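You operate a simulated robot arm through the tools that you are given. There is no shell and no other tool. Be economical: measure what you need, move in short steps, check, and stop when the job is done.

You run a simulated robot arm. Do the job below in one go: nothing can be reset, and whatever is moved stays where it is left.

## Task
Glue the pads carton shut and lock the orange clamp on it.
Fine: glue the inner flap first; stand the purple dabber back. Set down upright: purple dabber. A coat counts when it lies all over at full strength: go over it till it gets no stronger.
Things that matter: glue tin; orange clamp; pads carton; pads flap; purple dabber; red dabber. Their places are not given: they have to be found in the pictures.

Only the result counts: the job must be done as asked and must still hold three seconds after the hand-in. Knocking over, shifting, dropping, spilling or breaking anything else fails it.

## Robot
A 7-joint arm with a two-finger parallel gripper, fixed in place. Base frame: the origin is at the foot of the arm, x ahead of it, y to its left, z up; the work surface is at about z = 84. Lengths are in cm, angles in degrees, forces in N, time in s.
With the tool pointing down near the work surface it reaches from about 30 to 70 cm from the base axis. Its first joint turns from -66.0 to 66.0 degrees. Payload 1.57 kg.
Tool frame: the origin (TCP) lies between the finger pads and is the grasp point; the fingertips stand 3 cm ahead of it; z points along the fingers, y is the line along which they close. The gripper opens to 11 cm. The fingers are 2.4 cm wide and 1.2 cm thick; the gripper's body (4.8 by 11.2 cm) begins 7.8 cm behind the TCP.
Orientation is told as [roll, pitch, yaw] about the base's x, y, z axes, in that order, counted from this pose: with the fingers straight down and closing along the base's y, the tool's x points along the base's -x, its y along +y and its z along -z.

## Interface
- The arm moves only by the tool arm_command. Its arguments are lists of equal length, an entry for each row: "linear": the shift along the tool's x, y, z in units of 400 mm (1.0 is 400 mm), a list of three; "rot": the turn, a rotation vector about the tool's x, y, z in units of 180 degrees (1.0 is 180 degrees), a list of three; "hand": the opening, from 0 (shut) to 1 (fully open). In form: {"linear": [[dx, dy, dz], ...], "rot": [[wx, wy, wz], ...], "hand": [hand, ...]}. A call has 1 to 12 rows; each row is the pose to reach, as a shift and turn from the pose commanded when the call began, along the tool's axes at that moment. A call with a number of a shift or a turn outside -1 to 1 is refused whole. Each row takes 0.2 s and may step no farther than 5 cm and 8.6 degrees from the row before; otherwise, or with a gripper value out of range, the whole call is refused. Where a pose cannot be reached the arm comes as near as it can. A force on the tool above 90 N (or 10 N above the force at the start of the call, whichever is more), or a blocked arm, ends the call early, and 0.2 s more pass. The fingers move at their own pace (about 10.8 cm/s each) and stop on an object; they squeeze with about 33 N. The grip force told is the motor's: it shows also when the fingers shut on nothing. Time passes only in rows, and 0.2 s behind the last, so rows that repeat a pose let the fingers close. The reply holds the time, the measured pose of the TCP, the force on the tool along the base axes, the opening and the grip force, in the units named above and with some noise, with the torque about the TCP (base axes, N m) and any sound that the robot's microphone picked up.
- Cameras (640 x 400 px; columns grow to the right, rows downward): "scene" is fixed at [17.41, -39.45, 141.62]; the picture's right is [0.71, -0.70, 0.00], its down [-0.33, -0.33, -0.88] and it looks along [0.62, 0.63, -0.47] (base axes); focal length 316 px, centre (320, 200). "wrist" rides on the gripper at [7, 1.6, -14.1] in the tool frame; the picture's right is [-0.23, 0.97, 0.00], its down [-0.86, -0.20, -0.48] and it looks along [-0.47, -0.11, 0.88] (tool axes); focal length 222 px, centre (320, 200).
- capture(camera): a new picture of that camera. The clock stands still meanwhile.
- probe_pixels(camera, pixels): for up to 12 pixels [column, row] of the newest picture of that camera ("zoom" is the newest enlarged one), the place [x, y, z] in the base frame of the surface seen there, good to about 0.3 cm. The clock stands still meanwhile.
- close_up(camera, box): a new picture of the part [left, top, right, bottom] of that camera's present view, enlarged. The clock stands still meanwhile.
- hand_in(): hands the job in; it is judged then, once.

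Keep the steps short. Do not move on a guess: measure, check each grasp and each placing, and mend mistakes. In all there are 80 turns and 38 pictures (those below and enlarged ones count). Leave the gripper open and the arm clear of the work at the hand-in unless told otherwise, and finish with a single line.

The tools are called after "Call:" by a JSON object that holds its "method" and its "body". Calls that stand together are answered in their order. arm_command: Moves the arm, as the interface text tells. Its arguments: {"type":"object","properties":{"linear":{"type":"array"},"rot":{"type":"array"},"hand":{"type":"array"}},"required":["linear","rot","hand"]} The other tools are called the same way: capture (camera) takes a picture; probe_pixels (camera, pixels) gives the place of the surface under pixels of a picture; close_up (camera, box) takes an enlarged picture of a part of a camera's view; hand_in () hands the job in.

At the start:

```text
time: 0.0
position: [44.18, 18.7, 118.71]
ee_rot: [0.0, -0.1, 0.0]
ft_force: [-0.7, -0.3, 0.0]
wrist_torque: [0.04, -0.02, -0.01]
finger_gap: 11.0
grasp_force: 0.1
```

scene: 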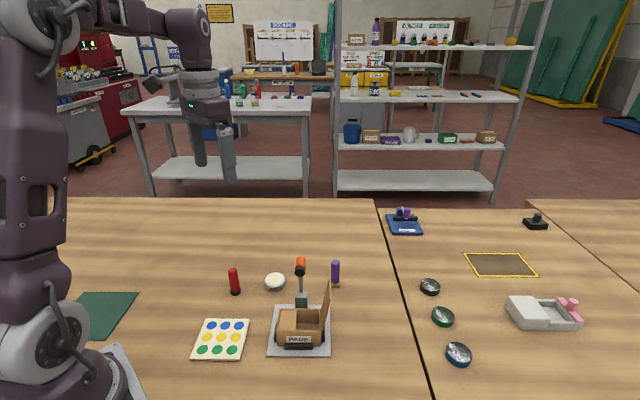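
wrist: 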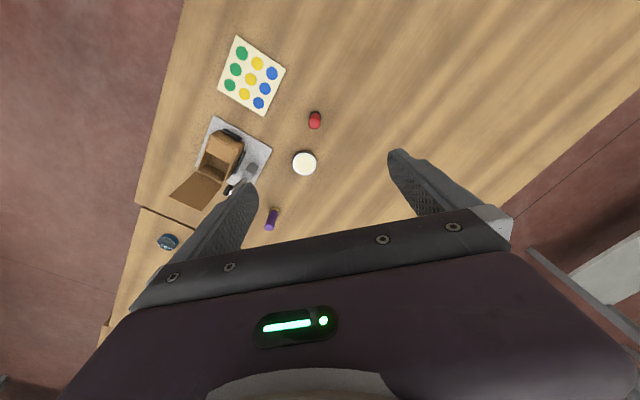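

I see the carton near (300,325), the tin near (275,282), the red dabber at (234,281), the purple dabber at (335,272), and the orange clamp at (300,280). I'll enlarge that area.

Call:
{"method": "close_up", "body": {"camera": "scene", "box": [210, 245, 370, 365]}}

Call:
{"method": "close_up", "body": {"camera": "wrist", "box": [160, 90, 340, 240]}}

```text
3.33 times, centred on (290, 305) of scene
```

zoom: 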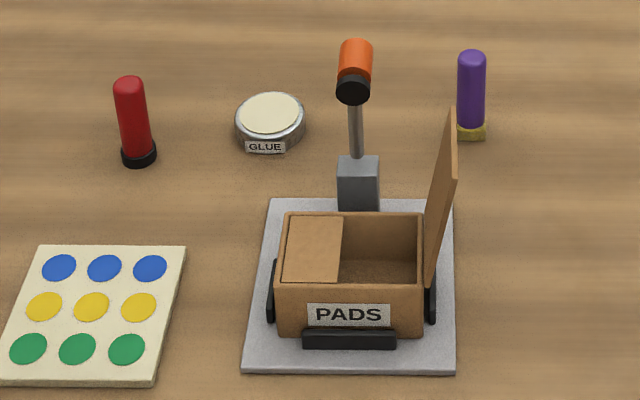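

```text
2.67 times, centred on (250, 165) of wrist
```

zoom: 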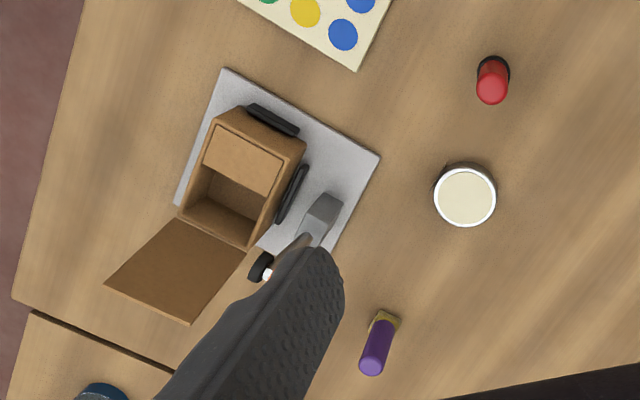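

The inner flap is already folded in on the left, the big outer flap stands open on the right, and the clamp lever is upright. I'll probe the key points.

Call:
{"method": "probe_pixels", "body": {"camera": "zoom", "pixels": [[466, 198], [492, 88], [371, 366], [395, 322], [220, 128], [298, 150], [206, 168], [270, 193], [184, 208], [246, 245], [108, 284], [190, 322]]}}

Call:
{"method": "probe_pixels", "body": {"camera": "scene", "pixels": [[335, 263], [335, 272], [335, 284], [300, 259], [300, 270], [301, 285], [302, 298], [275, 278], [328, 283], [325, 315], [234, 270], [299, 332]]}}

Call:
{"method": "close_up", "body": {"camera": "scene", "box": [260, 250, 350, 360]}}

```text
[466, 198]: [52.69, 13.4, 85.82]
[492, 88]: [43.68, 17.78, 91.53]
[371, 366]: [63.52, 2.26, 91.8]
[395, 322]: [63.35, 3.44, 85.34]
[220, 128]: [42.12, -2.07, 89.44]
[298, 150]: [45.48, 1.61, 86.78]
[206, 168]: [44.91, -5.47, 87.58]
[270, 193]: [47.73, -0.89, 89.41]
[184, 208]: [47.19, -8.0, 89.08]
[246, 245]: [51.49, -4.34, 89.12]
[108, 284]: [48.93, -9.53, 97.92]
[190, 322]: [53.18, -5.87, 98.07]
```

```text
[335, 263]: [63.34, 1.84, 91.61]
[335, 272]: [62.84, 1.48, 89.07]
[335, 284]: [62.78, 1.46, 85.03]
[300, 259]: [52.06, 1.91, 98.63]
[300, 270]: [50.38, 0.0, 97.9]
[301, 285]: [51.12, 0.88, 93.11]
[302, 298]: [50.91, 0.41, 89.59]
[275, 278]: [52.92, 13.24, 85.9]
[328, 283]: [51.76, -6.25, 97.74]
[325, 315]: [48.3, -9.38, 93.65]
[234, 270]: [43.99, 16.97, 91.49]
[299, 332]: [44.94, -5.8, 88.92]
```

```text
3.64 times, centred on (305, 305) of scene
```

zoom: 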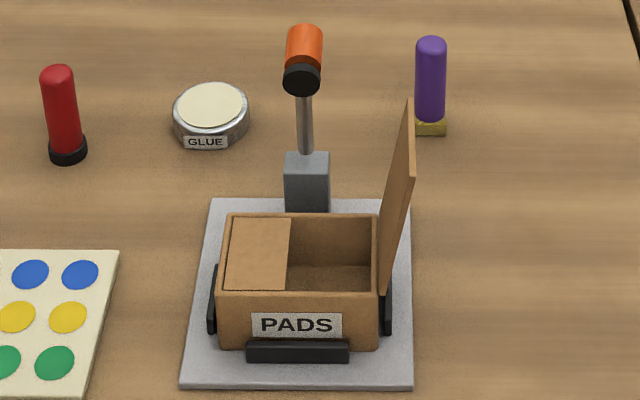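

Call:
{"method": "probe_pixels", "body": {"camera": "zoom", "pixels": [[225, 216], [378, 217], [374, 290], [222, 289], [290, 223], [286, 285], [236, 226], [233, 281], [260, 255], [409, 106], [412, 180], [384, 286]]}}

Call:
{"method": "probe_pixels", "body": {"camera": "zoom", "pixels": [[306, 40], [301, 84], [305, 110], [305, 145], [290, 160], [326, 160], [306, 200], [418, 128], [444, 128], [431, 116], [212, 202], [188, 381]]}}

```text
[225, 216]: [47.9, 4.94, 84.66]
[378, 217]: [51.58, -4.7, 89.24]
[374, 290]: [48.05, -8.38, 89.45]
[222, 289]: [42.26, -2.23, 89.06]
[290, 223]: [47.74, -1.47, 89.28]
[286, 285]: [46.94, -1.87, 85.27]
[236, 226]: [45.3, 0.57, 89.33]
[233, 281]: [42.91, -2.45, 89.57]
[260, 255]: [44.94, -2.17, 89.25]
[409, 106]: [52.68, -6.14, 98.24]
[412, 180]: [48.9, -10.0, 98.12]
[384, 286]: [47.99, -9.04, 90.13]
```

```text
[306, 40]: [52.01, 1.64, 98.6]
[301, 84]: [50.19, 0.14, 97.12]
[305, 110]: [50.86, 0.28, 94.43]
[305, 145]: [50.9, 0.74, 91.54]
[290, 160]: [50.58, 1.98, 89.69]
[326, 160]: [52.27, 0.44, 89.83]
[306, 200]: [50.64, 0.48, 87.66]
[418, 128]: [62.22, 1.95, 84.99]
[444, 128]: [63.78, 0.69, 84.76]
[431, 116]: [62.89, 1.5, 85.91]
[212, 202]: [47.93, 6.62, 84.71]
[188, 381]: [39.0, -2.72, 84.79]
```

The carton's axes sit at about 45° and its top is at z≈89.3. The inner flap covers the left 3.2 cm. The purple dabber stands at about (63.5, 2.2). I'll move above it at a safe height and look.

Call:
{"method": "arm_command", "body": {"linear": [[-0.069, -0.059, 0.0536], [-0.138, -0.118, 0.107], [-0.207, -0.177, 0.161], [-0.276, -0.236, 0.214], [-0.345, -0.295, 0.268], [-0.414, -0.354, 0.321], [-0.4825, -0.4125, 0.375]], "rot": [[0, 0, 0], [0, 0, 0], [0, 0, 0], [0, 0, 0], [0, 0, 0], [0, 0, 0], [0, 0, 0]], "hand": [1, 1, 1, 1, 1, 1, 0.5]}}

Call:
{"method": "capture", "body": {"camera": "wrist"}}

```text
time: 1.6
position: [63.68, 2.06, 103.51]
ee_rot: [0.0, 0.0, 0.1]
ft_force: [0.3, 0.2, 0.0]
wrist_torque: [0.03, -0.01, 0.01]
finger_gap: 5.5
grasp_force: 0.0
```

```text
32 pictures are left
```

wrist: 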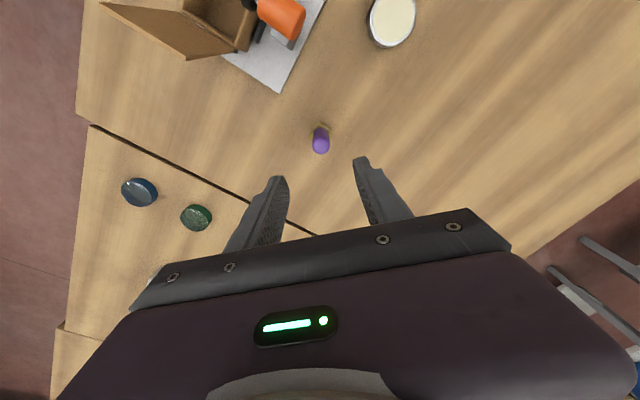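

The dabber shows at (320,140), lined up between the fingers. I'll enlarge it to fix its centre and the shape of the pad.

Call:
{"method": "close_up", "body": {"camera": "wrist", "box": [290, 115, 350, 165]}}

Call:
{"method": "close_up", "body": {"camera": "scene", "box": [320, 255, 352, 295]}}

Call:
{"method": "probe_pixels", "body": {"camera": "wrist", "pixels": [[321, 148], [321, 143], [320, 125], [310, 126], [332, 130], [392, 18], [368, 18], [416, 18], [392, 44], [280, 15], [268, 10], [281, 45]]}}

```text
8.00 times, centred on (320, 140) of wrist
```

zoom: 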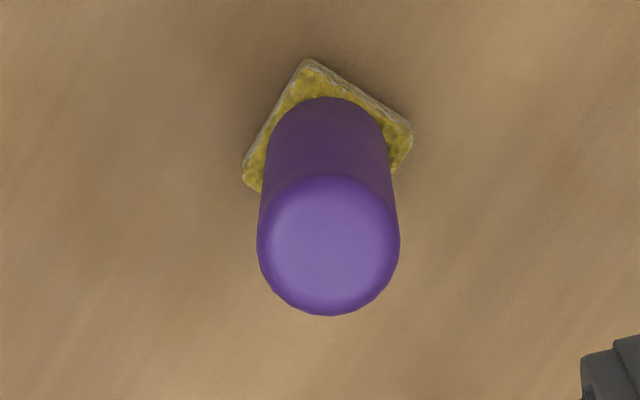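

```text
10.00 times, centred on (336, 275) of scene
```

zoom: 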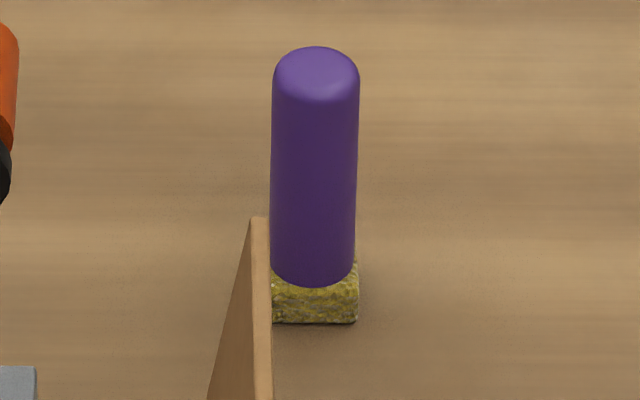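

```text
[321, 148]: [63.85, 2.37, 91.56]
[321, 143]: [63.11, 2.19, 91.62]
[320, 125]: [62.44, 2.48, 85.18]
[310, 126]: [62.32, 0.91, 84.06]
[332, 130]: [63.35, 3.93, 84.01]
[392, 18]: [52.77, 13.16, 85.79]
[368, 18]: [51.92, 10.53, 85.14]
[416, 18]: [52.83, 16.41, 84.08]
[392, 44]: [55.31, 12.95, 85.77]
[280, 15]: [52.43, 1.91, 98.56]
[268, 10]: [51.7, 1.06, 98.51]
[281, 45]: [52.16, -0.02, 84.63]
```

The dabber's axis is at (63.5, 2.25) with its top at 91.7, and its square pad of about 2.2 cm is turned 45° like the carton. I'll descend around the handle.

Call:
{"method": "arm_command", "body": {"linear": [[0.0035, 0.004, 0.1], [0.0035, 0.004, 0.2], [0.0035, 0.004, 0.28], [0.0035, 0.004, 0.335], [0.0035, 0.004, 0.335]], "rot": [[0, 0, 0], [0, 0, 0], [0, 0, 0], [0, 0, 0], [0, 0, 0]], "hand": [0.5, 0.5, 0.5, 0.5, 0.5]}}

Call:
{"method": "close_up", "body": {"camera": "wrist", "box": [240, 100, 420, 240]}}

```text
time: 2.8
position: [63.52, 2.46, 90.31]
ee_rot: [0.0, -0.1, -0.1]
ft_force: [0.0, 0.1, 0.1]
wrist_torque: [0.01, -0.02, -0.01]
finger_gap: 5.51
grasp_force: 0.2
```

```text
2.86 times, centred on (330, 170) of wrist
```

zoom: 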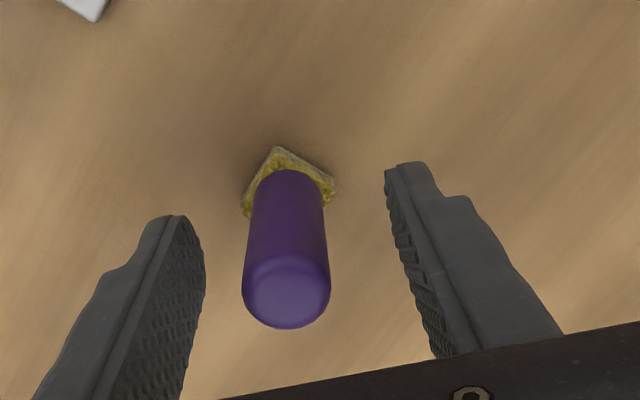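

It is nearly centred (the handle sits a touch to the left). I'll shift 0.15 cm and close.

Call:
{"method": "arm_command", "body": {"linear": [[0, -0.004, 0], [0, -0.004, 0], [0, -0.004, 0], [0, -0.004, 0]], "rot": [[0, 0, 0], [0, 0, 0], [0, 0, 0], [0, 0, 0]], "hand": [0.3, 0.1, 0.1, 0.1]}}

```text
time: 3.8
position: [63.39, 2.27, 90.36]
ee_rot: [0.0, 0.1, 0.1]
ft_force: [0.2, -0.6, -0.3]
wrist_torque: [0.03, -0.02, 0.01]
finger_gap: 2.05
grasp_force: 32.9
```

Grip is good (gap 2.05, 33 N). I'll lift 10 cm, travel over the tin at (52.8, 13.2), and come down to just above the glue.

Call:
{"method": "arm_command", "body": {"linear": [[0, 0, -0.06], [0, 0, -0.15], [0, 0, -0.25], [0.067, 0.0685, -0.25], [0.134, 0.137, -0.25], [0.2, 0.205, -0.25], [0.2675, 0.274, -0.25], [0.2675, 0.274, -0.15], [0.2675, 0.274, -0.08], [0.2675, 0.274, -0.08]], "rot": [[0, 0, 0], [0, 0, 0], [0, 0, 0], [0, 0, 0], [0, 0, 0], [0, 0, 0], [0, 0, 0], [0, 0, 0], [0, 0, 0], [0, 0, 0]], "hand": [0.1, 0.1, 0.1, 0.1, 0.1, 0.1, 0.1, 0.1, 0.1, 0.1]}}

Call:
{"method": "close_up", "body": {"camera": "wrist", "box": [240, 100, 400, 220]}}

Call:
{"method": "close_up", "body": {"camera": "scene", "box": [230, 230, 350, 310]}}

```text
time: 6.0
position: [52.46, 13.16, 93.46]
ee_rot: [0.0, 0.0, 0.0]
ft_force: [-0.3, -0.3, -0.2]
wrist_torque: [0.03, 0.02, -0.01]
finger_gap: 2.05
grasp_force: 33.7
```

```text
3.33 times, centred on (320, 160) of wrist
```

zoom: 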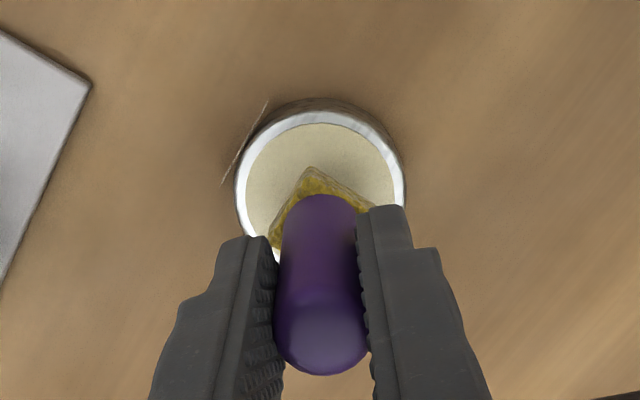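

```text
5.00 times, centred on (290, 270) of scene
```

zoom: 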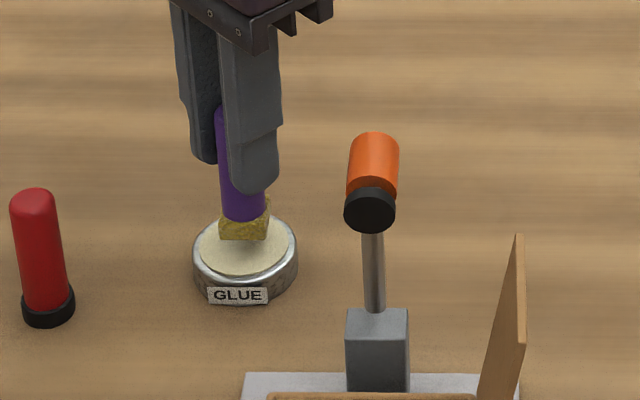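

The pad is centred over the glue, with about 1.4 cm to go. I'll lower gently, watching the force.

Call:
{"method": "arm_command", "body": {"linear": [[0, 0, 0.015], [0, 0, 0.03], [0, 0, 0.036], [0, 0, 0.04]], "rot": [[0, 0, 0], [0, 0, 0], [0, 0, 0], [0, 0, 0]], "hand": [0.1, 0.1, 0.1, 0.1]}}

```text
time: 7.0
position: [52.74, 13.05, 92.12]
ee_rot: [0.1, -0.2, 0.1]
ft_force: [0.6, 1.3, 28.2]
wrist_torque: [-0.5, -0.26, -0.02]
finger_gap: 2.07
grasp_force: 33.0
```

Contact was made at 28 N. I'll lift away and look at the pad.

Call:
{"method": "arm_command", "body": {"linear": [[0, 0, -0.01], [0, 0, -0.08], [0, 0, -0.18]], "rot": [[0, 0, 0], [0, 0, 0], [0, 0, 0]], "hand": [0.1, 0.1, 0.1]}}

Call:
{"method": "close_up", "body": {"camera": "scene", "box": [220, 200, 350, 300]}}

```text
time: 7.8
position: [52.81, 12.84, 99.04]
ee_rot: [0.0, 0.0, 0.0]
ft_force: [-0.1, -0.6, 0.3]
wrist_torque: [-0.01, 0.01, 0.0]
finger_gap: 2.03
grasp_force: 32.6
```

```text
4.00 times, centred on (285, 250) of scene
```

zoom: 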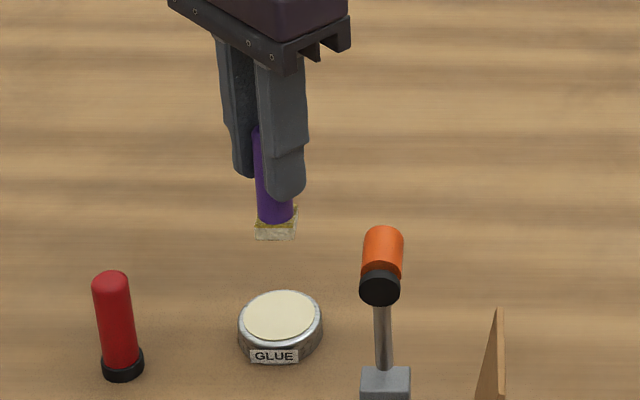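

The pad now carries cream-coloured glue. I'll travel (clear of the lever) over the inner flap's centre (45.2, -1.6) and stop about 0.5 cm above it.

Call:
{"method": "arm_command", "body": {"linear": [[0.094, -0.075, 0], [0.1875, -0.15, 0], [0.1875, -0.2625, 0], [0.1875, -0.369, 0], [0.1875, -0.369, 0.04], [0.1875, -0.369, 0.07], [0.1875, -0.369, 0.07]], "rot": [[0, 0, 0], [0, 0, 0], [0, 0, 0], [0, 0, 0], [0, 0, 0], [0, 0, 0], [0, 0, 0]], "hand": [0.1, 0.1, 0.1, 0.1, 0.1, 0.1, 0.1]}}

Call:
{"method": "close_up", "body": {"camera": "wrist", "box": [220, 100, 400, 230]}}

Call:
{"method": "close_up", "body": {"camera": "scene", "box": [250, 250, 350, 360]}}

```text
time: 9.4
position: [44.98, -1.58, 96.35]
ee_rot: [-0.1, 0.0, 0.0]
ft_force: [0.4, 0.2, -0.5]
wrist_torque: [-0.03, 0.0, 0.0]
finger_gap: 2.05
grasp_force: 32.8
```

```text
3.08 times, centred on (310, 165) of wrist
```

zoom: 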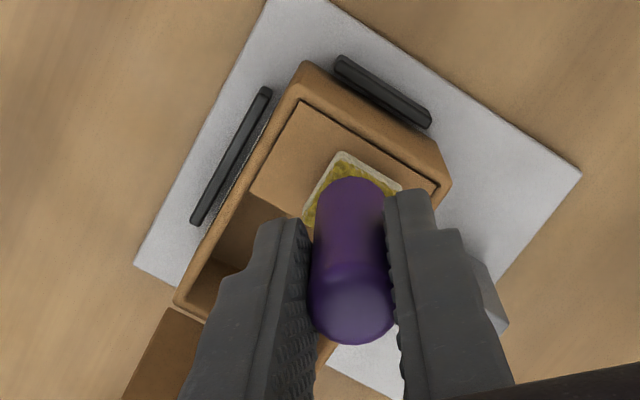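

```text
3.64 times, centred on (300, 305) of scene
```

zoom: 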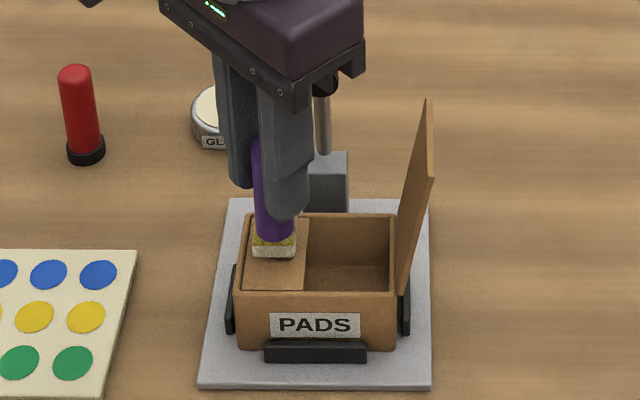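

The pad is aligned with the flap's edges. I'll probe the flap's corners and pad for exact stroke limits.

Call:
{"method": "probe_pixels", "body": {"camera": "wrist", "pixels": [[306, 133], [347, 160], [293, 160], [310, 145], [303, 155], [336, 163]]}}

Call:
{"method": "probe_pixels", "body": {"camera": "zoom", "pixels": [[248, 284], [304, 288], [307, 224], [254, 220], [238, 291], [276, 272], [252, 257], [295, 258], [297, 242], [275, 258]]}}

```text
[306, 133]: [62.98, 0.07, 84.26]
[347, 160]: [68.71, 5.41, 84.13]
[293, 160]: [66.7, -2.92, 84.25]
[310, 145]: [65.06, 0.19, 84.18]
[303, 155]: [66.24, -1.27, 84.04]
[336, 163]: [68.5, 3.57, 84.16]
```

```text
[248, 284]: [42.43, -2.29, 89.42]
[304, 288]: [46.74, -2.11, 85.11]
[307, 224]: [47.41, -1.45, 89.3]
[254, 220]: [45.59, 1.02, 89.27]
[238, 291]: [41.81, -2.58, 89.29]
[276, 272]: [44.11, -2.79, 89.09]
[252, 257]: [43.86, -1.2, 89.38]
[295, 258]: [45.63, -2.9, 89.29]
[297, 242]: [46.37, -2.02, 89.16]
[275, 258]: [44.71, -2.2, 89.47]
```

The flap's centre is about (45.05, -1.8), sized 3.05 × 4.3. I'll go to the front-left start spot and touch down lightly.

Call:
{"method": "arm_command", "body": {"linear": [[0.0344, -0.0158, 0.005], [0.0344, -0.0158, 0.015], [0.0344, -0.0158, 0.019], [0.0344, -0.0158, 0.019]], "rot": [[0, 0, 0], [0, 0, 0], [0, 0, 0], [0, 0, 0]], "hand": [0.1, 0.1, 0.1, 0.1]}}

```text
time: 10.4
position: [43.73, -2.31, 95.6]
ee_rot: [0.0, -0.1, 0.0]
ft_force: [-2.2, 1.4, 21.4]
wrist_torque: [0.4, -0.11, 0.04]
finger_gap: 2.02
grasp_force: 32.8
```

Contact at 21 N. I'll ease off slightly and sweep around the flap in slow strokes.

Call:
{"method": "arm_command", "body": {"linear": [[-0.01, 0.0104, -0.0015], [-0.02, 0.0207, -0.0015], [-0.03, 0.031, -0.0015], [-0.0403, 0.0414, -0.0015], [-0.05, 0.0315, -0.0015], [-0.0593, 0.0216, -0.0015], [-0.0492, 0.0112, -0.0015], [-0.039, 0.0009, -0.0015], [-0.029, -0.0095, -0.0015], [-0.019, -0.0198, -0.0015], [-0.0095, -0.0099, -0.0015], [0, 0, -0.0015]], "rot": [[0, 0, 0], [0, 0, 0], [0, 0, 0], [0, 0, 0], [0, 0, 0], [0, 0, 0], [0, 0, 0], [0, 0, 0], [0, 0, 0], [0, 0, 0], [0, 0, 0], [0, 0, 0]], "hand": [0.1, 0.1, 0.1, 0.1, 0.1, 0.1, 0.1, 0.1, 0.1, 0.1, 0.1, 0.1]}}

Call:
{"method": "close_up", "body": {"camera": "scene", "box": [270, 290, 330, 350]}}

```text
time: 13.0
position: [43.86, -2.23, 95.56]
ee_rot: [0.0, 0.0, 0.1]
ft_force: [1.3, 1.4, 1.4]
wrist_torque: [0.1, -0.11, 0.01]
finger_gap: 2.05
grasp_force: 32.8
```

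```text
6.67 times, centred on (300, 320) of scene
```

zoom: 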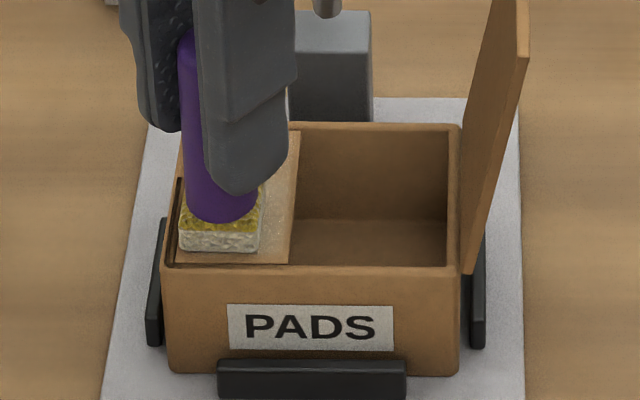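

A coat appears, but the outer strips are still bare: the flap measures about 3.7 × 5.1, larger than I judged. I'll widen the strokes: start 0.65 cm further forward and 0.3 left, and make three tracks.

Call:
{"method": "arm_command", "body": {"linear": [[0.0166, -0.0063, 0.001], [-0.0003, 0.0111, 0.001], [-0.0173, 0.0285, 0.001], [-0.0342, 0.0459, 0.001], [-0.0472, 0.0324, 0.001], [-0.0302, 0.015, 0.001], [-0.0133, -0.0024, 0.001], [0.0037, -0.0198, 0.001], [-0.0093, -0.0333, 0.001], [-0.0262, -0.0159, 0.001], [-0.0432, 0.0015, 0.001], [-0.0601, 0.0189, 0.001]], "rot": [[0, 0, 0], [0, 0, 0], [0, 0, 0], [0, 0, 0], [0, 0, 0], [0, 0, 0], [0, 0, 0], [0, 0, 0], [0, 0, 0], [0, 0, 0], [0, 0, 0], [0, 0, 0]], "hand": [0.1, 0.1, 0.1, 0.1, 0.1, 0.1, 0.1, 0.1, 0.1, 0.1, 0.1, 0.1]}}

Call:
{"method": "close_up", "body": {"camera": "scene", "box": [270, 290, 330, 350]}}

```text
time: 15.6
position: [46.21, -1.61, 95.69]
ee_rot: [0.0, 0.0, 0.0]
ft_force: [-0.7, 1.2, -0.3]
wrist_torque: [-0.01, 0.04, -0.02]
finger_gap: 2.02
grasp_force: 32.4
```

```text
6.67 times, centred on (300, 320) of scene
```

zoom: 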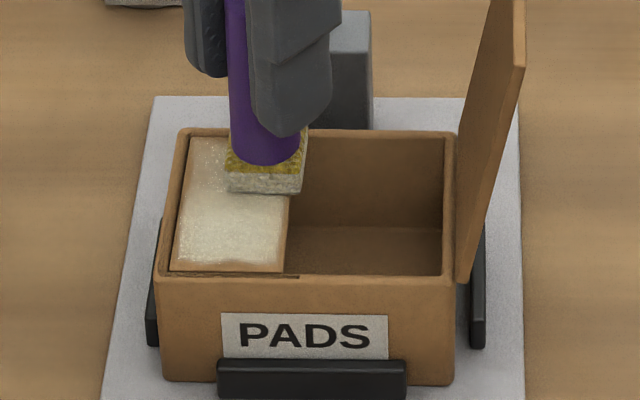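

The coat is good but thin at the front and left edges. I'll recharge the pad in the tin, then go over it again.

Call:
{"method": "arm_command", "body": {"linear": [[0, 0, -0.06], [0.01, 0, -0.12], [0.02, 0.1, -0.12], [0.02, 0.2, -0.12], [0, 0.29, -0.12], [-0.08, 0.366, -0.12], [-0.1625, 0.366, -0.12], [-0.1625, 0.366, -0.0], [-0.1625, 0.366, 0.075], [-0.1625, 0.366, 0.0895], [-0.1625, 0.366, 0.0895], [-0.1625, 0.366, 0.05]], "rot": [[0, 0, 0], [0, 0, 0], [0, 0, 0], [0, 0, 0], [0, 0, 0], [0, 0, 0], [0, 0, 0], [0, 0, 0], [0, 0, 0], [0, 0, 0], [0, 0, 0], [0, 0, 0]], "hand": [0.1, 0.1, 0.1, 0.1, 0.1, 0.1, 0.1, 0.1, 0.1, 0.1, 0.1, 0.1]}}

Call:
{"method": "close_up", "body": {"camera": "scene", "box": [240, 260, 340, 350]}}

```text
time: 18.2
position: [52.56, 13.18, 93.68]
ee_rot: [0.0, 0.1, 0.1]
ft_force: [0.1, 0.3, -0.1]
wrist_torque: [0.0, 0.0, 0.02]
finger_gap: 2.05
grasp_force: 33.3
```

```text
4.44 times, centred on (290, 305) of scene
```

zoom: 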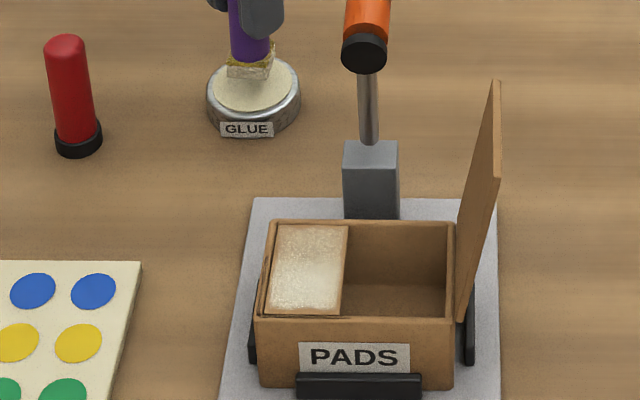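

The pad is recharged. Now I'll probe the flap's corners after the slight carton settle.

Call:
{"method": "probe_pixels", "body": {"camera": "zoom", "pixels": [[274, 227], [345, 229], [338, 311], [268, 309], [307, 268], [260, 318], [450, 321], [453, 224], [268, 221], [496, 84], [500, 175]]}}

```text
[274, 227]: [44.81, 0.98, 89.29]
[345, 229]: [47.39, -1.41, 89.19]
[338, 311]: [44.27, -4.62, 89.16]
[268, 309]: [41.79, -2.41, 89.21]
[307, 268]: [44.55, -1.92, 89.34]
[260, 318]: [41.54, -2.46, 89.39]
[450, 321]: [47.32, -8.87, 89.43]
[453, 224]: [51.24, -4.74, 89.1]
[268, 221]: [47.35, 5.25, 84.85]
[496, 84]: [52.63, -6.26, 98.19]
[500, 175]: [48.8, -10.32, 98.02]
```

The flap's centre is now at (44.56, -1.9). I'll fly back and touch down at its back-left corner.

Call:
{"method": "arm_command", "body": {"linear": [[0, 0, -0.1], [0.06, -0.05, -0.17], [0.15, -0.11, -0.17], [0.1915, -0.2, -0.17], [0.1915, -0.3, -0.17], [0.1915, -0.3378, -0.17], [0.1915, -0.3378, -0.1], [0.1915, -0.3378, -0.065], [0.1915, -0.3378, -0.0505], [0.1915, -0.3378, -0.0505]], "rot": [[0, 0, 0], [0, 0, 0], [0, 0, 0], [0, 0, 0], [0, 0, 0], [0, 0, 0], [0, 0, 0], [0, 0, 0], [0, 0, 0], [0, 0, 0]], "hand": [0.1, 0.1, 0.1, 0.1, 0.1, 0.1, 0.1, 0.1, 0.1, 0.1]}}

```text
time: 20.4
position: [45.15, -0.35, 95.6]
ee_rot: [0.1, -0.2, 0.1]
ft_force: [0.0, 1.2, 29.8]
wrist_torque: [0.6, -0.19, 0.04]
finger_gap: 2.03
grasp_force: 33.1
```

30 N is more than needed, so I'll ease off 0.08 cm and sweep three tracks.

Call:
{"method": "arm_command", "body": {"linear": [[0.0161, -0.0168, -0.002], [0.0322, -0.0337, -0.002], [0.0483, -0.0505, -0.002], [0.0354, -0.064, -0.0018], [0.0193, -0.0472, -0.0018], [0.0032, -0.0303, -0.0018], [-0.0129, -0.0135, -0.0018], [-0.0258, -0.027, -0.0015], [-0.0097, -0.0438, -0.0015], [0.0064, -0.0607, -0.0015], [0.0225, -0.0775, -0.0015], [0.0225, -0.0775, -0.0015]], "rot": [[0, 0, 0], [0, 0, 0], [0, 0, 0], [0, 0, 0], [0, 0, 0], [0, 0, 0], [0, 0, 0], [0, 0, 0], [0, 0, 0], [0, 0, 0], [0, 0, 0], [0, 0, 0]], "hand": [0.1, 0.1, 0.1, 0.1, 0.1, 0.1, 0.1, 0.1, 0.1, 0.1, 0.1, 0.1]}}

Call:
{"method": "close_up", "body": {"camera": "scene", "box": [270, 290, 330, 350]}}

```text
time: 23.0
position: [44.35, -3.44, 95.56]
ee_rot: [0.0, -0.3, 0.2]
ft_force: [9.6, 11.7, 15.5]
wrist_torque: [0.76, -0.84, 0.14]
finger_gap: 1.99
grasp_force: 32.8
```

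```text
6.67 times, centred on (300, 320) of scene
```

zoom: 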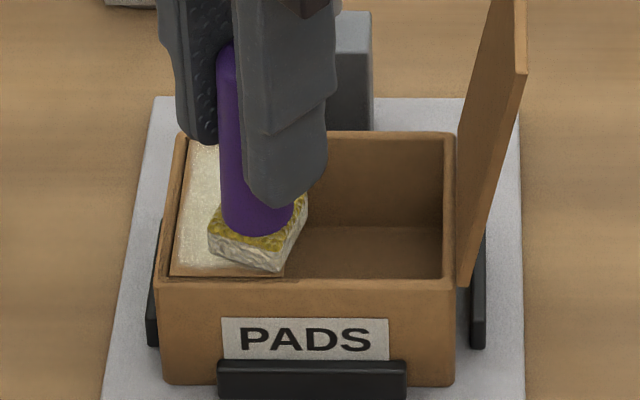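

The pad has met the front rim and twisted in the grip. I'll lift straight off and inspect both.

Call:
{"method": "arm_command", "body": {"linear": [[-0.005, 0.005, -0.005], [-0.005, 0.005, -0.04], [-0.005, 0.005, -0.1]], "rot": [[0, 0, 0], [0, 0, 0], [0, 0, 0]], "hand": [0.1, 0.1, 0.1]}}

Call:
{"method": "close_up", "body": {"camera": "scene", "box": [260, 260, 340, 350]}}

Call:
{"method": "close_up", "body": {"camera": "wrist", "box": [220, 80, 400, 230]}}

```text
time: 23.8
position: [44.24, -3.27, 99.44]
ee_rot: [0.0, 0.1, 0.1]
ft_force: [0.2, -0.6, -1.1]
wrist_torque: [-0.03, 0.0, 0.0]
finger_gap: 1.96
grasp_force: 33.3
```

```text
4.44 times, centred on (300, 305) of scene
```

zoom: 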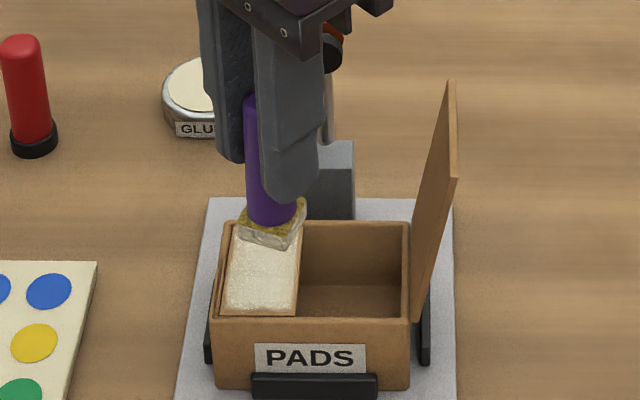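

```text
2.67 times, centred on (310, 155) of wrist
```

zoom: 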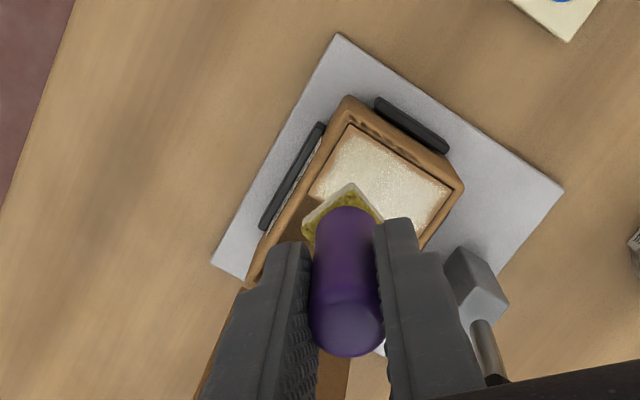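

Most of the flap is coated. I'll look tightly at what remains and at the dabber's tilt.

Call:
{"method": "close_up", "body": {"camera": "scene", "box": [270, 302, 306, 336]}}

Call:
{"method": "close_up", "body": {"camera": "wrist", "box": [300, 115, 370, 175]}}

```text
11.76 times, centred on (288, 319) of scene
```

zoom: 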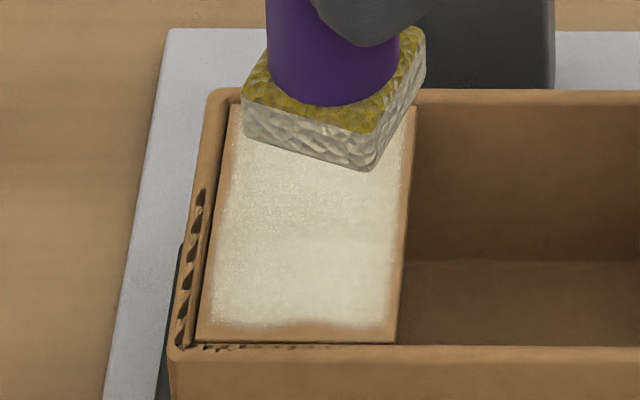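

```text
6.67 times, centred on (335, 145) of wrist
```

zoom: 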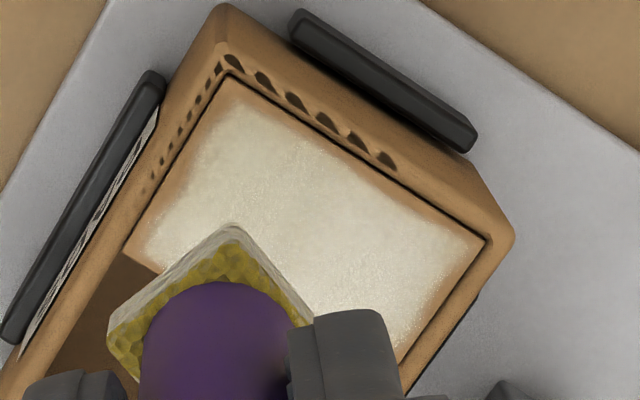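

Bare strips of about 0.15–0.35 cm remain along the rims: friction dragged the pad short. The pad is twisted about 22° clockwise. I'll probe the flap's outline, then realign the pad by yawing and dab (not drag) the edges.

Call:
{"method": "close_up", "body": {"camera": "scene", "box": [270, 302, 306, 336]}}

Call:
{"method": "probe_pixels", "body": {"camera": "zoom", "pixels": [[204, 334], [392, 337], [233, 112], [410, 114], [215, 240], [400, 240], [300, 337], [178, 345], [330, 260], [300, 352], [245, 134], [368, 168]]}}

```text
11.76 times, centred on (288, 319) of scene
```

zoom: 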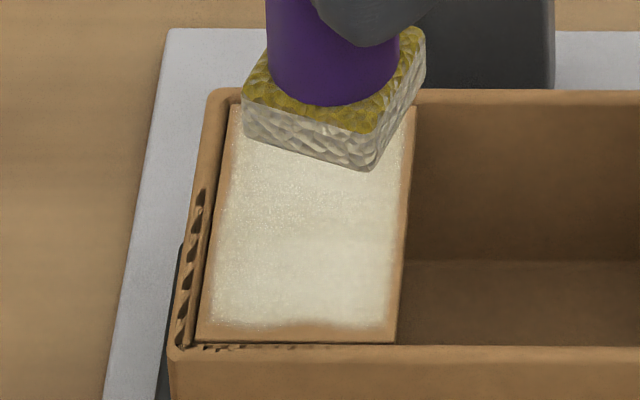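

```text
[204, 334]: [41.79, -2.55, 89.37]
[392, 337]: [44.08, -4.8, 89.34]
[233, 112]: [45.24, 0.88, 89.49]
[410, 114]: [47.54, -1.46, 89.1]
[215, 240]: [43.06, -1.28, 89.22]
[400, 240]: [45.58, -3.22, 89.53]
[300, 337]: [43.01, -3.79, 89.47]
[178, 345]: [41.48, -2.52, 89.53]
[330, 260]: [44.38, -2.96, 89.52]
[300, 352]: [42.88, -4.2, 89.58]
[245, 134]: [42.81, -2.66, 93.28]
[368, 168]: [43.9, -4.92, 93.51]
```

The flap's centre is (44.66, -1.96), 3.3 × 4.9. I'll recharge the pad while yawing +20° to realign it with the carton.

Call:
{"method": "arm_command", "body": {"linear": [[0, 0.08, -0.02], [0, 0.17, -0.02], [0, 0.27, -0.02], [-0.08, 0.34, -0.02], [-0.15, 0.41, -0.02], [-0.2073, 0.41, 0.0], [-0.2073, 0.41, 0.11], [-0.2073, 0.41, 0.175], [-0.2073, 0.41, 0.19], [-0.2073, 0.41, 0.19], [-0.2073, 0.41, 0.12], [-0.2073, 0.41, 0.03]], "rot": [[0, 0, -0.04], [0, 0, -0.08], [0, 0, -0.111], [0, 0, -0.111], [0, 0, -0.111], [0, 0, -0.111], [0, 0, -0.111], [0, 0, -0.111], [0, 0, -0.111], [0, 0, -0.111], [0, 0, -0.111], [0, 0, -0.111]], "hand": [0.1, 0.1, 0.1, 0.1, 0.1, 0.1, 0.1, 0.1, 0.1, 0.1, 0.1, 0.1]}}

```text
time: 26.4
position: [52.63, 13.0, 98.34]
ee_rot: [0.0, -0.1, 20.0]
ft_force: [0.6, -0.3, 0.1]
wrist_torque: [0.01, 0.02, -0.04]
finger_gap: 1.94
grasp_force: 33.3
```

Now back over the flap, dabbing at back-left and then mid-left.

Call:
{"method": "arm_command", "body": {"linear": [[0.076, -0.041, -0.02], [0.1521, -0.0817, -0.04], [0.2066, -0.1217, -0.04], [0.2611, -0.1618, -0.04], [0.2915, -0.2541, -0.04], [0.2915, -0.2541, 0.04], [0.2915, -0.2541, 0.071], [0.2915, -0.2541, 0.071], [0.2915, -0.2541, 0.055], [0.3262, -0.2702, 0.055], [0.3262, -0.2702, 0.071], [0.3262, -0.2702, 0.071]], "rot": [[0, 0, 0], [0, 0, 0], [0, 0, 0], [0, 0, 0], [0, 0, 0], [0, 0, 0], [0, 0, 0], [0, 0, 0], [0, 0, 0], [0, 0, 0], [0, 0, 0], [0, 0, 0]], "hand": [0.1, 0.1, 0.1, 0.1, 0.1, 0.1, 0.1, 0.1, 0.1, 0.1, 0.1, 0.1]}}

Call:
{"method": "close_up", "body": {"camera": "scene", "box": [270, 302, 306, 336]}}

```text
time: 29.0
position: [44.1, -1.59, 95.51]
ee_rot: [-0.1, 0.0, 19.9]
ft_force: [-0.5, 0.6, 6.7]
wrist_torque: [0.13, 0.05, 0.0]
finger_gap: 1.95
grasp_force: 33.2
```

```text
11.76 times, centred on (288, 319) of scene
```

zoom: 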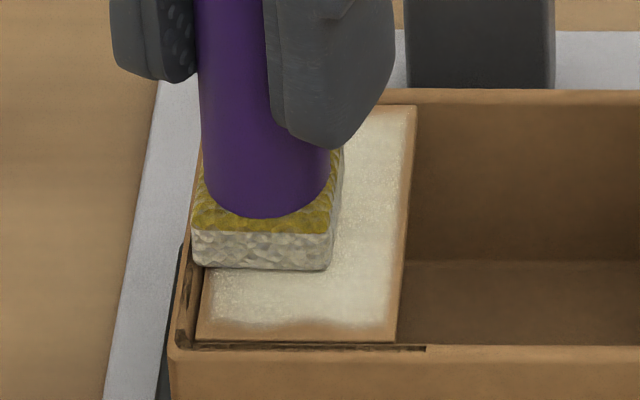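

The pad is aligned and overlaps the left edge properly. Next dabs: front-left, front-right, mid-right.

Call:
{"method": "arm_command", "body": {"linear": [[0, 0, -0.012], [0.0397, -0.0184, -0.012], [0.0397, -0.0184, 0.0005], [0.0397, -0.0184, 0.0005], [0.0397, -0.0184, -0.012], [0.0239, -0.0524, -0.012], [0.0239, -0.0524, 0.0005], [0.0239, -0.0524, 0.0005], [0.0239, -0.0524, -0.012], [-0.0158, -0.034, -0.012], [-0.0158, -0.034, 0.001], [-0.0158, -0.034, 0.001]], "rot": [[0, 0, 0], [0, 0, 0], [0, 0, 0], [0, 0, 0], [0, 0, 0], [0, 0, 0], [0, 0, 0], [0, 0, 0], [0, 0, 0], [0, 0, 0], [0, 0, 0], [0, 0, 0]], "hand": [0.1, 0.1, 0.1, 0.1, 0.1, 0.1, 0.1, 0.1, 0.1, 0.1, 0.1, 0.1]}}

```text
time: 31.6
position: [45.1, -2.58, 95.6]
ee_rot: [0.1, 0.1, 20.0]
ft_force: [0.0, 0.4, 1.1]
wrist_torque: [0.02, -0.04, 0.04]
finger_gap: 1.93
grasp_force: 33.1
```

Now back-right and back-left, then lift clear and look.

Call:
{"method": "arm_command", "body": {"linear": [[0, 0, 0.0015], [0, 0, -0.012], [-0.0342, 0.0158, -0.012], [-0.0342, 0.0158, 0.0015], [-0.0342, 0.0158, 0.0015], [-0.0342, 0.0158, -0.012], [-0.0184, 0.0498, -0.012], [-0.0184, 0.0498, 0.001], [-0.0184, 0.0498, 0.001], [-0.0184, 0.0498, -0.02], [-0.0184, 0.0498, -0.1], [0.02, 0.12, -0.15]], "rot": [[0, 0, 0], [0, 0, 0], [0, 0, 0], [0, 0, 0], [0, 0, 0], [0, 0, 0], [0, 0, 0], [0, 0, 0], [0, 0, 0], [0, 0, 0], [0, 0, 0], [0, 0, 0]], "hand": [0.1, 0.1, 0.1, 0.1, 0.1, 0.1, 0.1, 0.1, 0.1, 0.1, 0.1, 0.1]}}

Call:
{"method": "close_up", "body": {"camera": "scene", "box": [270, 302, 306, 336]}}

```text
time: 34.2
position: [42.48, 1.75, 101.4]
ee_rot: [-0.1, -0.1, 20.1]
ft_force: [-0.8, 0.4, 0.4]
wrist_torque: [-0.02, -0.01, 0.01]
finger_gap: 1.94
grasp_force: 33.3
```

```text
11.76 times, centred on (288, 319) of scene
```

zoom: 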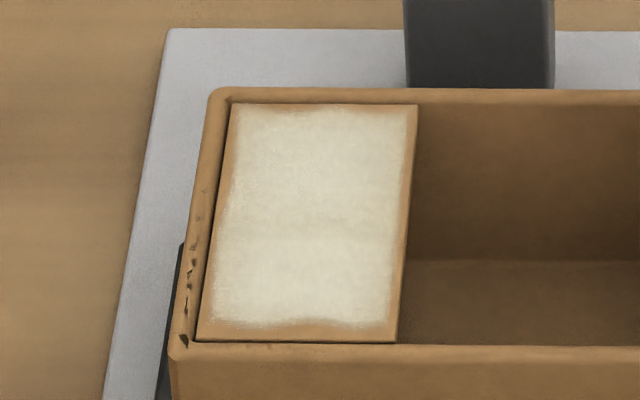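

The back improved, but a band of about 0.3 cm at the front and 0.2 cm at the left is still weak. I'll dab the front again, overlapping the rim more and pressing a bit harder.

Call:
{"method": "arm_command", "body": {"linear": [[0.0401, -0.1065, 0.02], [0.0401, -0.1065, 0.11], [0.0401, -0.1065, 0.14], [0.0401, -0.1065, 0.152], [0.0401, -0.1065, 0.152], [0.0326, -0.1225, 0.14], [0.0326, -0.1225, 0.152], [0.0326, -0.1225, 0.152], [0.0247, -0.1395, 0.14], [0.0247, -0.1395, 0.152], [0.0247, -0.1395, 0.152]], "rot": [[0, 0, 0], [0, 0, 0], [0, 0, 0], [0, 0, 0], [0, 0, 0], [0, 0, 0], [0, 0, 0], [0, 0, 0], [0, 0, 0], [0, 0, 0], [0, 0, 0]], "hand": [0.1, 0.1, 0.1, 0.1, 0.1, 0.1, 0.1, 0.1, 0.1, 0.1, 0.1]}}

Call:
{"method": "close_up", "body": {"camera": "scene", "box": [270, 302, 306, 336]}}

```text
time: 36.6
position: [43.73, -3.91, 95.5]
ee_rot: [0.0, -0.1, 20.0]
ft_force: [-1.6, 0.8, 18.8]
wrist_torque: [-0.04, 0.04, 0.0]
finger_gap: 1.93
grasp_force: 32.2
```

```text
11.76 times, centred on (288, 319) of scene
```

zoom: 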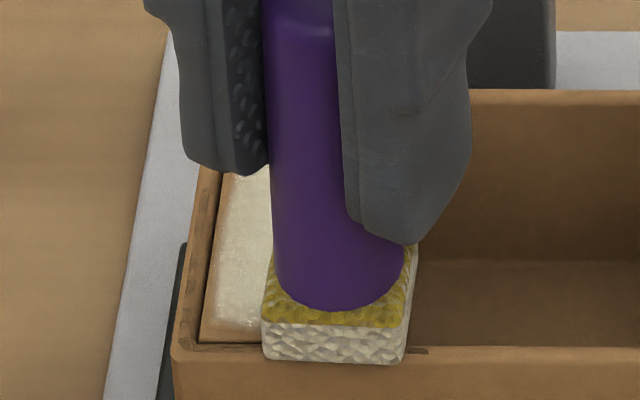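

Now extra dabs over the right and left edges.

Call:
{"method": "arm_command", "body": {"linear": [[0, 0, -0.012], [-0.0328, 0.0096, -0.012], [-0.0328, 0.0096, 0.002], [-0.0328, 0.0096, -0.012], [-0.0668, 0.0255, -0.012], [-0.0668, 0.0255, 0.002], [-0.0668, 0.0255, -0.012], [-0.0468, 0.0687, -0.012], [-0.0468, 0.0687, 0.001], [-0.0468, 0.0687, -0.012], [-0.0126, 0.0529, -0.012], [-0.0126, 0.0529, 0.001]], "rot": [[0, 0, 0], [0, 0, 0], [0, 0, 0], [0, 0, 0], [0, 0, 0], [0, 0, 0], [0, 0, 0], [0, 0, 0], [0, 0, 0], [0, 0, 0], [0, 0, 0], [0, 0, 0]], "hand": [0.1, 0.1, 0.1, 0.1, 0.1, 0.1, 0.1, 0.1, 0.1, 0.1, 0.1, 0.1]}}

Call:
{"method": "arm_command", "body": {"linear": [[0, 0, -0.02], [0, 0, -0.1], [0.02, 0.09, -0.15]], "rot": [[0, 0, 0], [0, 0, 0], [0, 0, 0]], "hand": [0.1, 0.1, 0.1]}}

Call:
{"method": "close_up", "body": {"camera": "scene", "box": [270, 302, 306, 336]}}

```text
time: 39.2
position: [43.42, -1.79, 95.54]
ee_rot: [-0.1, -0.2, 20.1]
ft_force: [-5.1, 2.0, 31.0]
wrist_torque: [0.46, 0.15, 0.01]
finger_gap: 1.98
grasp_force: 32.6
```

```text
time: 40.0
position: [41.4, 1.18, 101.52]
ee_rot: [0.0, 0.0, 20.0]
ft_force: [0.0, -0.3, -0.5]
wrist_torque: [-0.03, 0.02, 0.0]
finger_gap: 1.95
grasp_force: 33.5
```

```text
11.76 times, centred on (288, 319) of scene
```

zoom: 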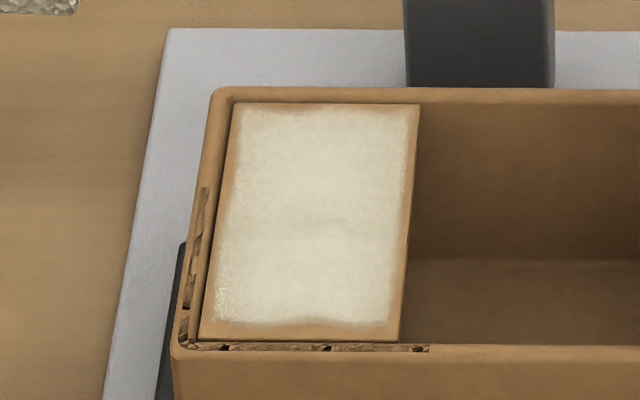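

The boundary no longer moves, so the coat zone seems to stop just inside the edges. There's a faint speckle at front-left, so I'll recharge and do one more light pass to be sure of full strength.

Call:
{"method": "arm_command", "body": {"linear": [[-0.0906, 0.0452, 0], [-0.1813, 0.0904, 0], [-0.2719, 0.1356, 0], [-0.3625, 0.1808, 0], [-0.3625, 0.1808, 0.11], [-0.3625, 0.1808, 0.21], [-0.3625, 0.1808, 0.236], [-0.3625, 0.1808, 0.236], [-0.3625, 0.1808, 0.12], [-0.3625, 0.1808, 0.0]], "rot": [[0, 0, 0], [0, 0, 0], [0, 0, 0], [0, 0, 0], [0, 0, 0], [0, 0, 0], [0, 0, 0], [0, 0, 0], [0, 0, 0], [0, 0, 0]], "hand": [0.1, 0.1, 0.1, 0.1, 0.1, 0.1, 0.1, 0.1, 0.1, 0.1]}}

```text
time: 42.2
position: [52.68, 13.03, 101.24]
ee_rot: [0.0, 0.1, 20.0]
ft_force: [0.1, 0.3, -0.5]
wrist_torque: [-0.04, 0.01, -0.03]
finger_gap: 1.95
grasp_force: 33.4
```

Call:
{"method": "arm_command", "body": {"linear": [[0.0906, -0.0452, 0], [0.1813, -0.0904, 0], [0.2719, -0.1356, 0], [0.3625, -0.1808, 0.02], [0.3615, -0.2876, 0.04], [0.3615, -0.2876, 0.13], [0.3615, -0.2876, 0.148], [0.3615, -0.2876, 0.148], [0.3615, -0.2876, 0.13], [0.3262, -0.2702, 0.13], [0.3262, -0.2702, 0.148], [0.3262, -0.2702, 0.148]], "rot": [[0, 0, 0], [0, 0, 0], [0, 0, 0], [0, 0, 0], [0, 0, 0], [0, 0, 0], [0, 0, 0], [0, 0, 0], [0, 0, 0], [0, 0, 0], [0, 0, 0], [0, 0, 0]], "hand": [0.1, 0.1, 0.1, 0.1, 0.1, 0.1, 0.1, 0.1, 0.1, 0.1, 0.1, 0.1]}}

```text
time: 44.8
position: [43.98, -1.59, 95.57]
ee_rot: [0.0, 0.0, 20.0]
ft_force: [0.6, 0.8, -0.4]
wrist_torque: [0.02, 0.01, 0.01]
finger_gap: 1.9
grasp_force: 33.2
```

No force here, so the dabber has crept up slightly in the grip. I'll press down a little further.

Call:
{"method": "arm_command", "body": {"linear": [[0, 0, 0.002], [0, 0, 0.004], [0, 0, 0.006]], "rot": [[0, 0, 0], [0, 0, 0], [0, 0, 0]], "hand": [0.1, 0.1, 0.1]}}

Call:
{"method": "close_up", "body": {"camera": "scene", "box": [265, 290, 315, 340]}}

```text
time: 45.6
position: [44.25, -1.55, 95.35]
ee_rot: [-0.1, -0.1, 20.0]
ft_force: [-3.0, 0.4, 31.4]
wrist_torque: [0.34, -0.03, 0.01]
finger_gap: 1.97
grasp_force: 32.8
```

```text
8.00 times, centred on (290, 315) of scene
```

zoom: 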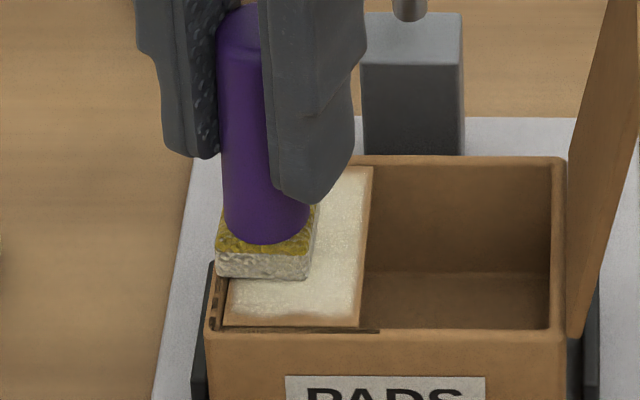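

The handle leans a few degrees in the grip but the pad is pressing flat. I'll finish this pass at the other spots.

Call:
{"method": "arm_command", "body": {"linear": [[0, 0, -0.016], [0.0385, -0.0184, -0.016], [0.0385, -0.0184, -0.001], [0.0385, -0.0184, -0.016], [0.0239, -0.0515, -0.016], [0.0239, -0.0515, -0.001], [0.0239, -0.0515, -0.016], [-0.0158, -0.034, -0.016], [-0.0158, -0.034, -0.0005], [-0.0158, -0.034, -0.016], [-0.05, -0.018, -0.016], [-0.05, -0.018, -0.0005]], "rot": [[0, 0, 0], [0, 0, 0], [0, 0, 0], [0, 0, 0], [0, 0, 0], [0, 0, 0], [0, 0, 0], [0, 0, 0], [0, 0, 0], [0, 0, 0], [0, 0, 0], [0, 0, 0]], "hand": [0.1, 0.1, 0.1, 0.1, 0.1, 0.1, 0.1, 0.1, 0.1, 0.1, 0.1, 0.1]}}

Call:
{"method": "arm_command", "body": {"linear": [[0, 0, -0.016], [0.0158, 0.0338, -0.016], [0.0158, 0.0338, -0.0005], [0.0158, 0.0338, -0.016], [0.0158, 0.0338, -0.1], [0.04, 0.11, -0.16]], "rot": [[0, 0, 0], [0, 0, 0], [0, 0, 0], [0, 0, 0], [0, 0, 0], [0, 0, 0]], "hand": [0.1, 0.1, 0.1, 0.1, 0.1, 0.1]}}

Call:
{"method": "close_up", "body": {"camera": "scene", "box": [245, 262, 315, 336]}}

```text
time: 48.2
position: [46.01, -1.52, 95.36]
ee_rot: [-0.1, 0.0, 20.1]
ft_force: [-2.1, 0.1, 9.3]
wrist_torque: [0.08, -0.06, 0.01]
finger_gap: 1.91
grasp_force: 32.7
```

```text
time: 49.6
position: [42.88, 2.18, 101.8]
ee_rot: [0.0, 0.0, 20.0]
ft_force: [-0.7, -0.2, 0.9]
wrist_torque: [-0.04, -0.01, 0.0]
finger_gap: 1.95
grasp_force: 32.5
```

```text
5.41 times, centred on (280, 299) of scene
```

zoom: 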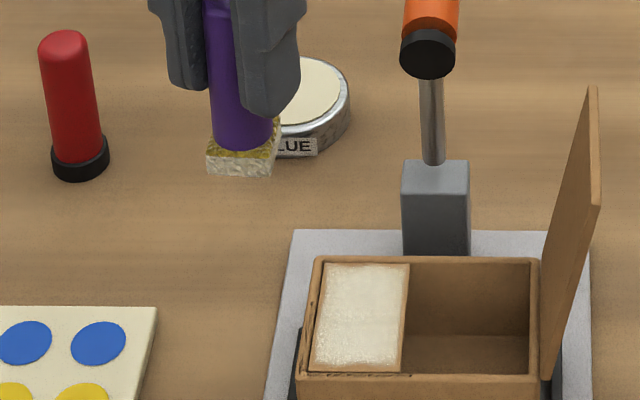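

The coat is now full and even. I'll carry the purple dabber back around the lever to (63.4, 2.25) and stop just above the bench.

Call:
{"method": "arm_command", "body": {"linear": [[-0.0855, 0.0594, 0], [-0.1727, 0.12, 0], [-0.2667, 0.0858, 0], [-0.3607, 0.0516, 0], [-0.4547, 0.0174, 0], [-0.467, -0.0768, 0], [-0.4769, -0.1703, 0], [-0.4769, -0.1703, 0.1125], [-0.4769, -0.1703, 0.2225], [-0.4769, -0.1703, 0.267], [-0.4769, -0.1703, 0.267]], "rot": [[0, 0, 0], [0, 0, 0], [0, 0, 0], [0, 0, 0], [0, 0, 0], [0, 0, 0], [0, 0, 0], [0, 0, 0], [0, 0, 0], [0, 0, 0], [0, 0, 0]], "hand": [0.1, 0.1, 0.1, 0.1, 0.1, 0.1, 0.1, 0.1, 0.1, 0.1, 0.1]}}

Call:
{"method": "close_up", "body": {"camera": "scene", "box": [310, 240, 360, 300]}}

```text
time: 52.0
position: [63.45, 1.99, 90.91]
ee_rot: [0.0, 0.0, 20.0]
ft_force: [0.8, -0.7, 0.1]
wrist_torque: [0.01, -0.03, -0.03]
finger_gap: 1.97
grasp_force: 33.1
```

```text
6.67 times, centred on (335, 270) of scene
```

zoom: 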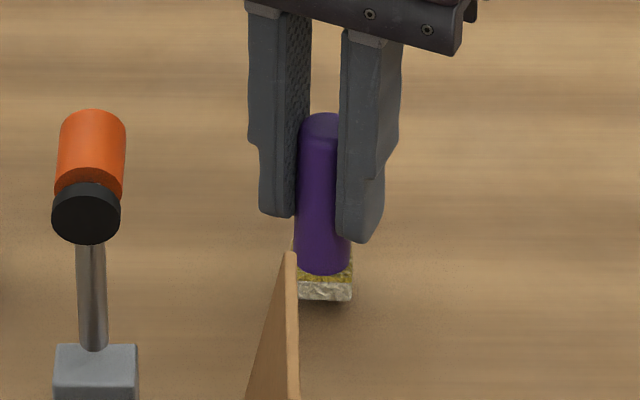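

It's nearly upright, about 0.6 cm above the bench. I'll lower until the bench is felt.

Call:
{"method": "arm_command", "body": {"linear": [[0, 0, 0.008], [0, 0, 0.015], [0, 0, 0.02], [0, 0, 0.02]], "rot": [[0, 0, 0], [0, 0, 0], [0, 0, 0], [0, 0, 0]], "hand": [0.1, 0.1, 0.1, 0.1]}}

```text
time: 53.0
position: [63.43, 2.21, 90.2]
ee_rot: [0.0, 0.0, 20.0]
ft_force: [-0.4, 0.4, 2.7]
wrist_torque: [0.04, -0.02, 0.0]
finger_gap: 1.95
grasp_force: 33.3
```

Call:
{"method": "arm_command", "body": {"linear": [[0, 0, 0.003], [0, 0, 0.005], [0, 0, 0.005]], "rot": [[0, 0, 0], [0, 0, 0], [0, 0, 0]], "hand": [0.1, 0.1, 0.1]}}

```text
time: 53.8
position: [63.48, 2.18, 90.12]
ee_rot: [-0.2, -0.2, 20.0]
ft_force: [-4.6, 1.0, 31.2]
wrist_torque: [0.17, -0.19, 0.05]
finger_gap: 1.93
grasp_force: 32.9
```

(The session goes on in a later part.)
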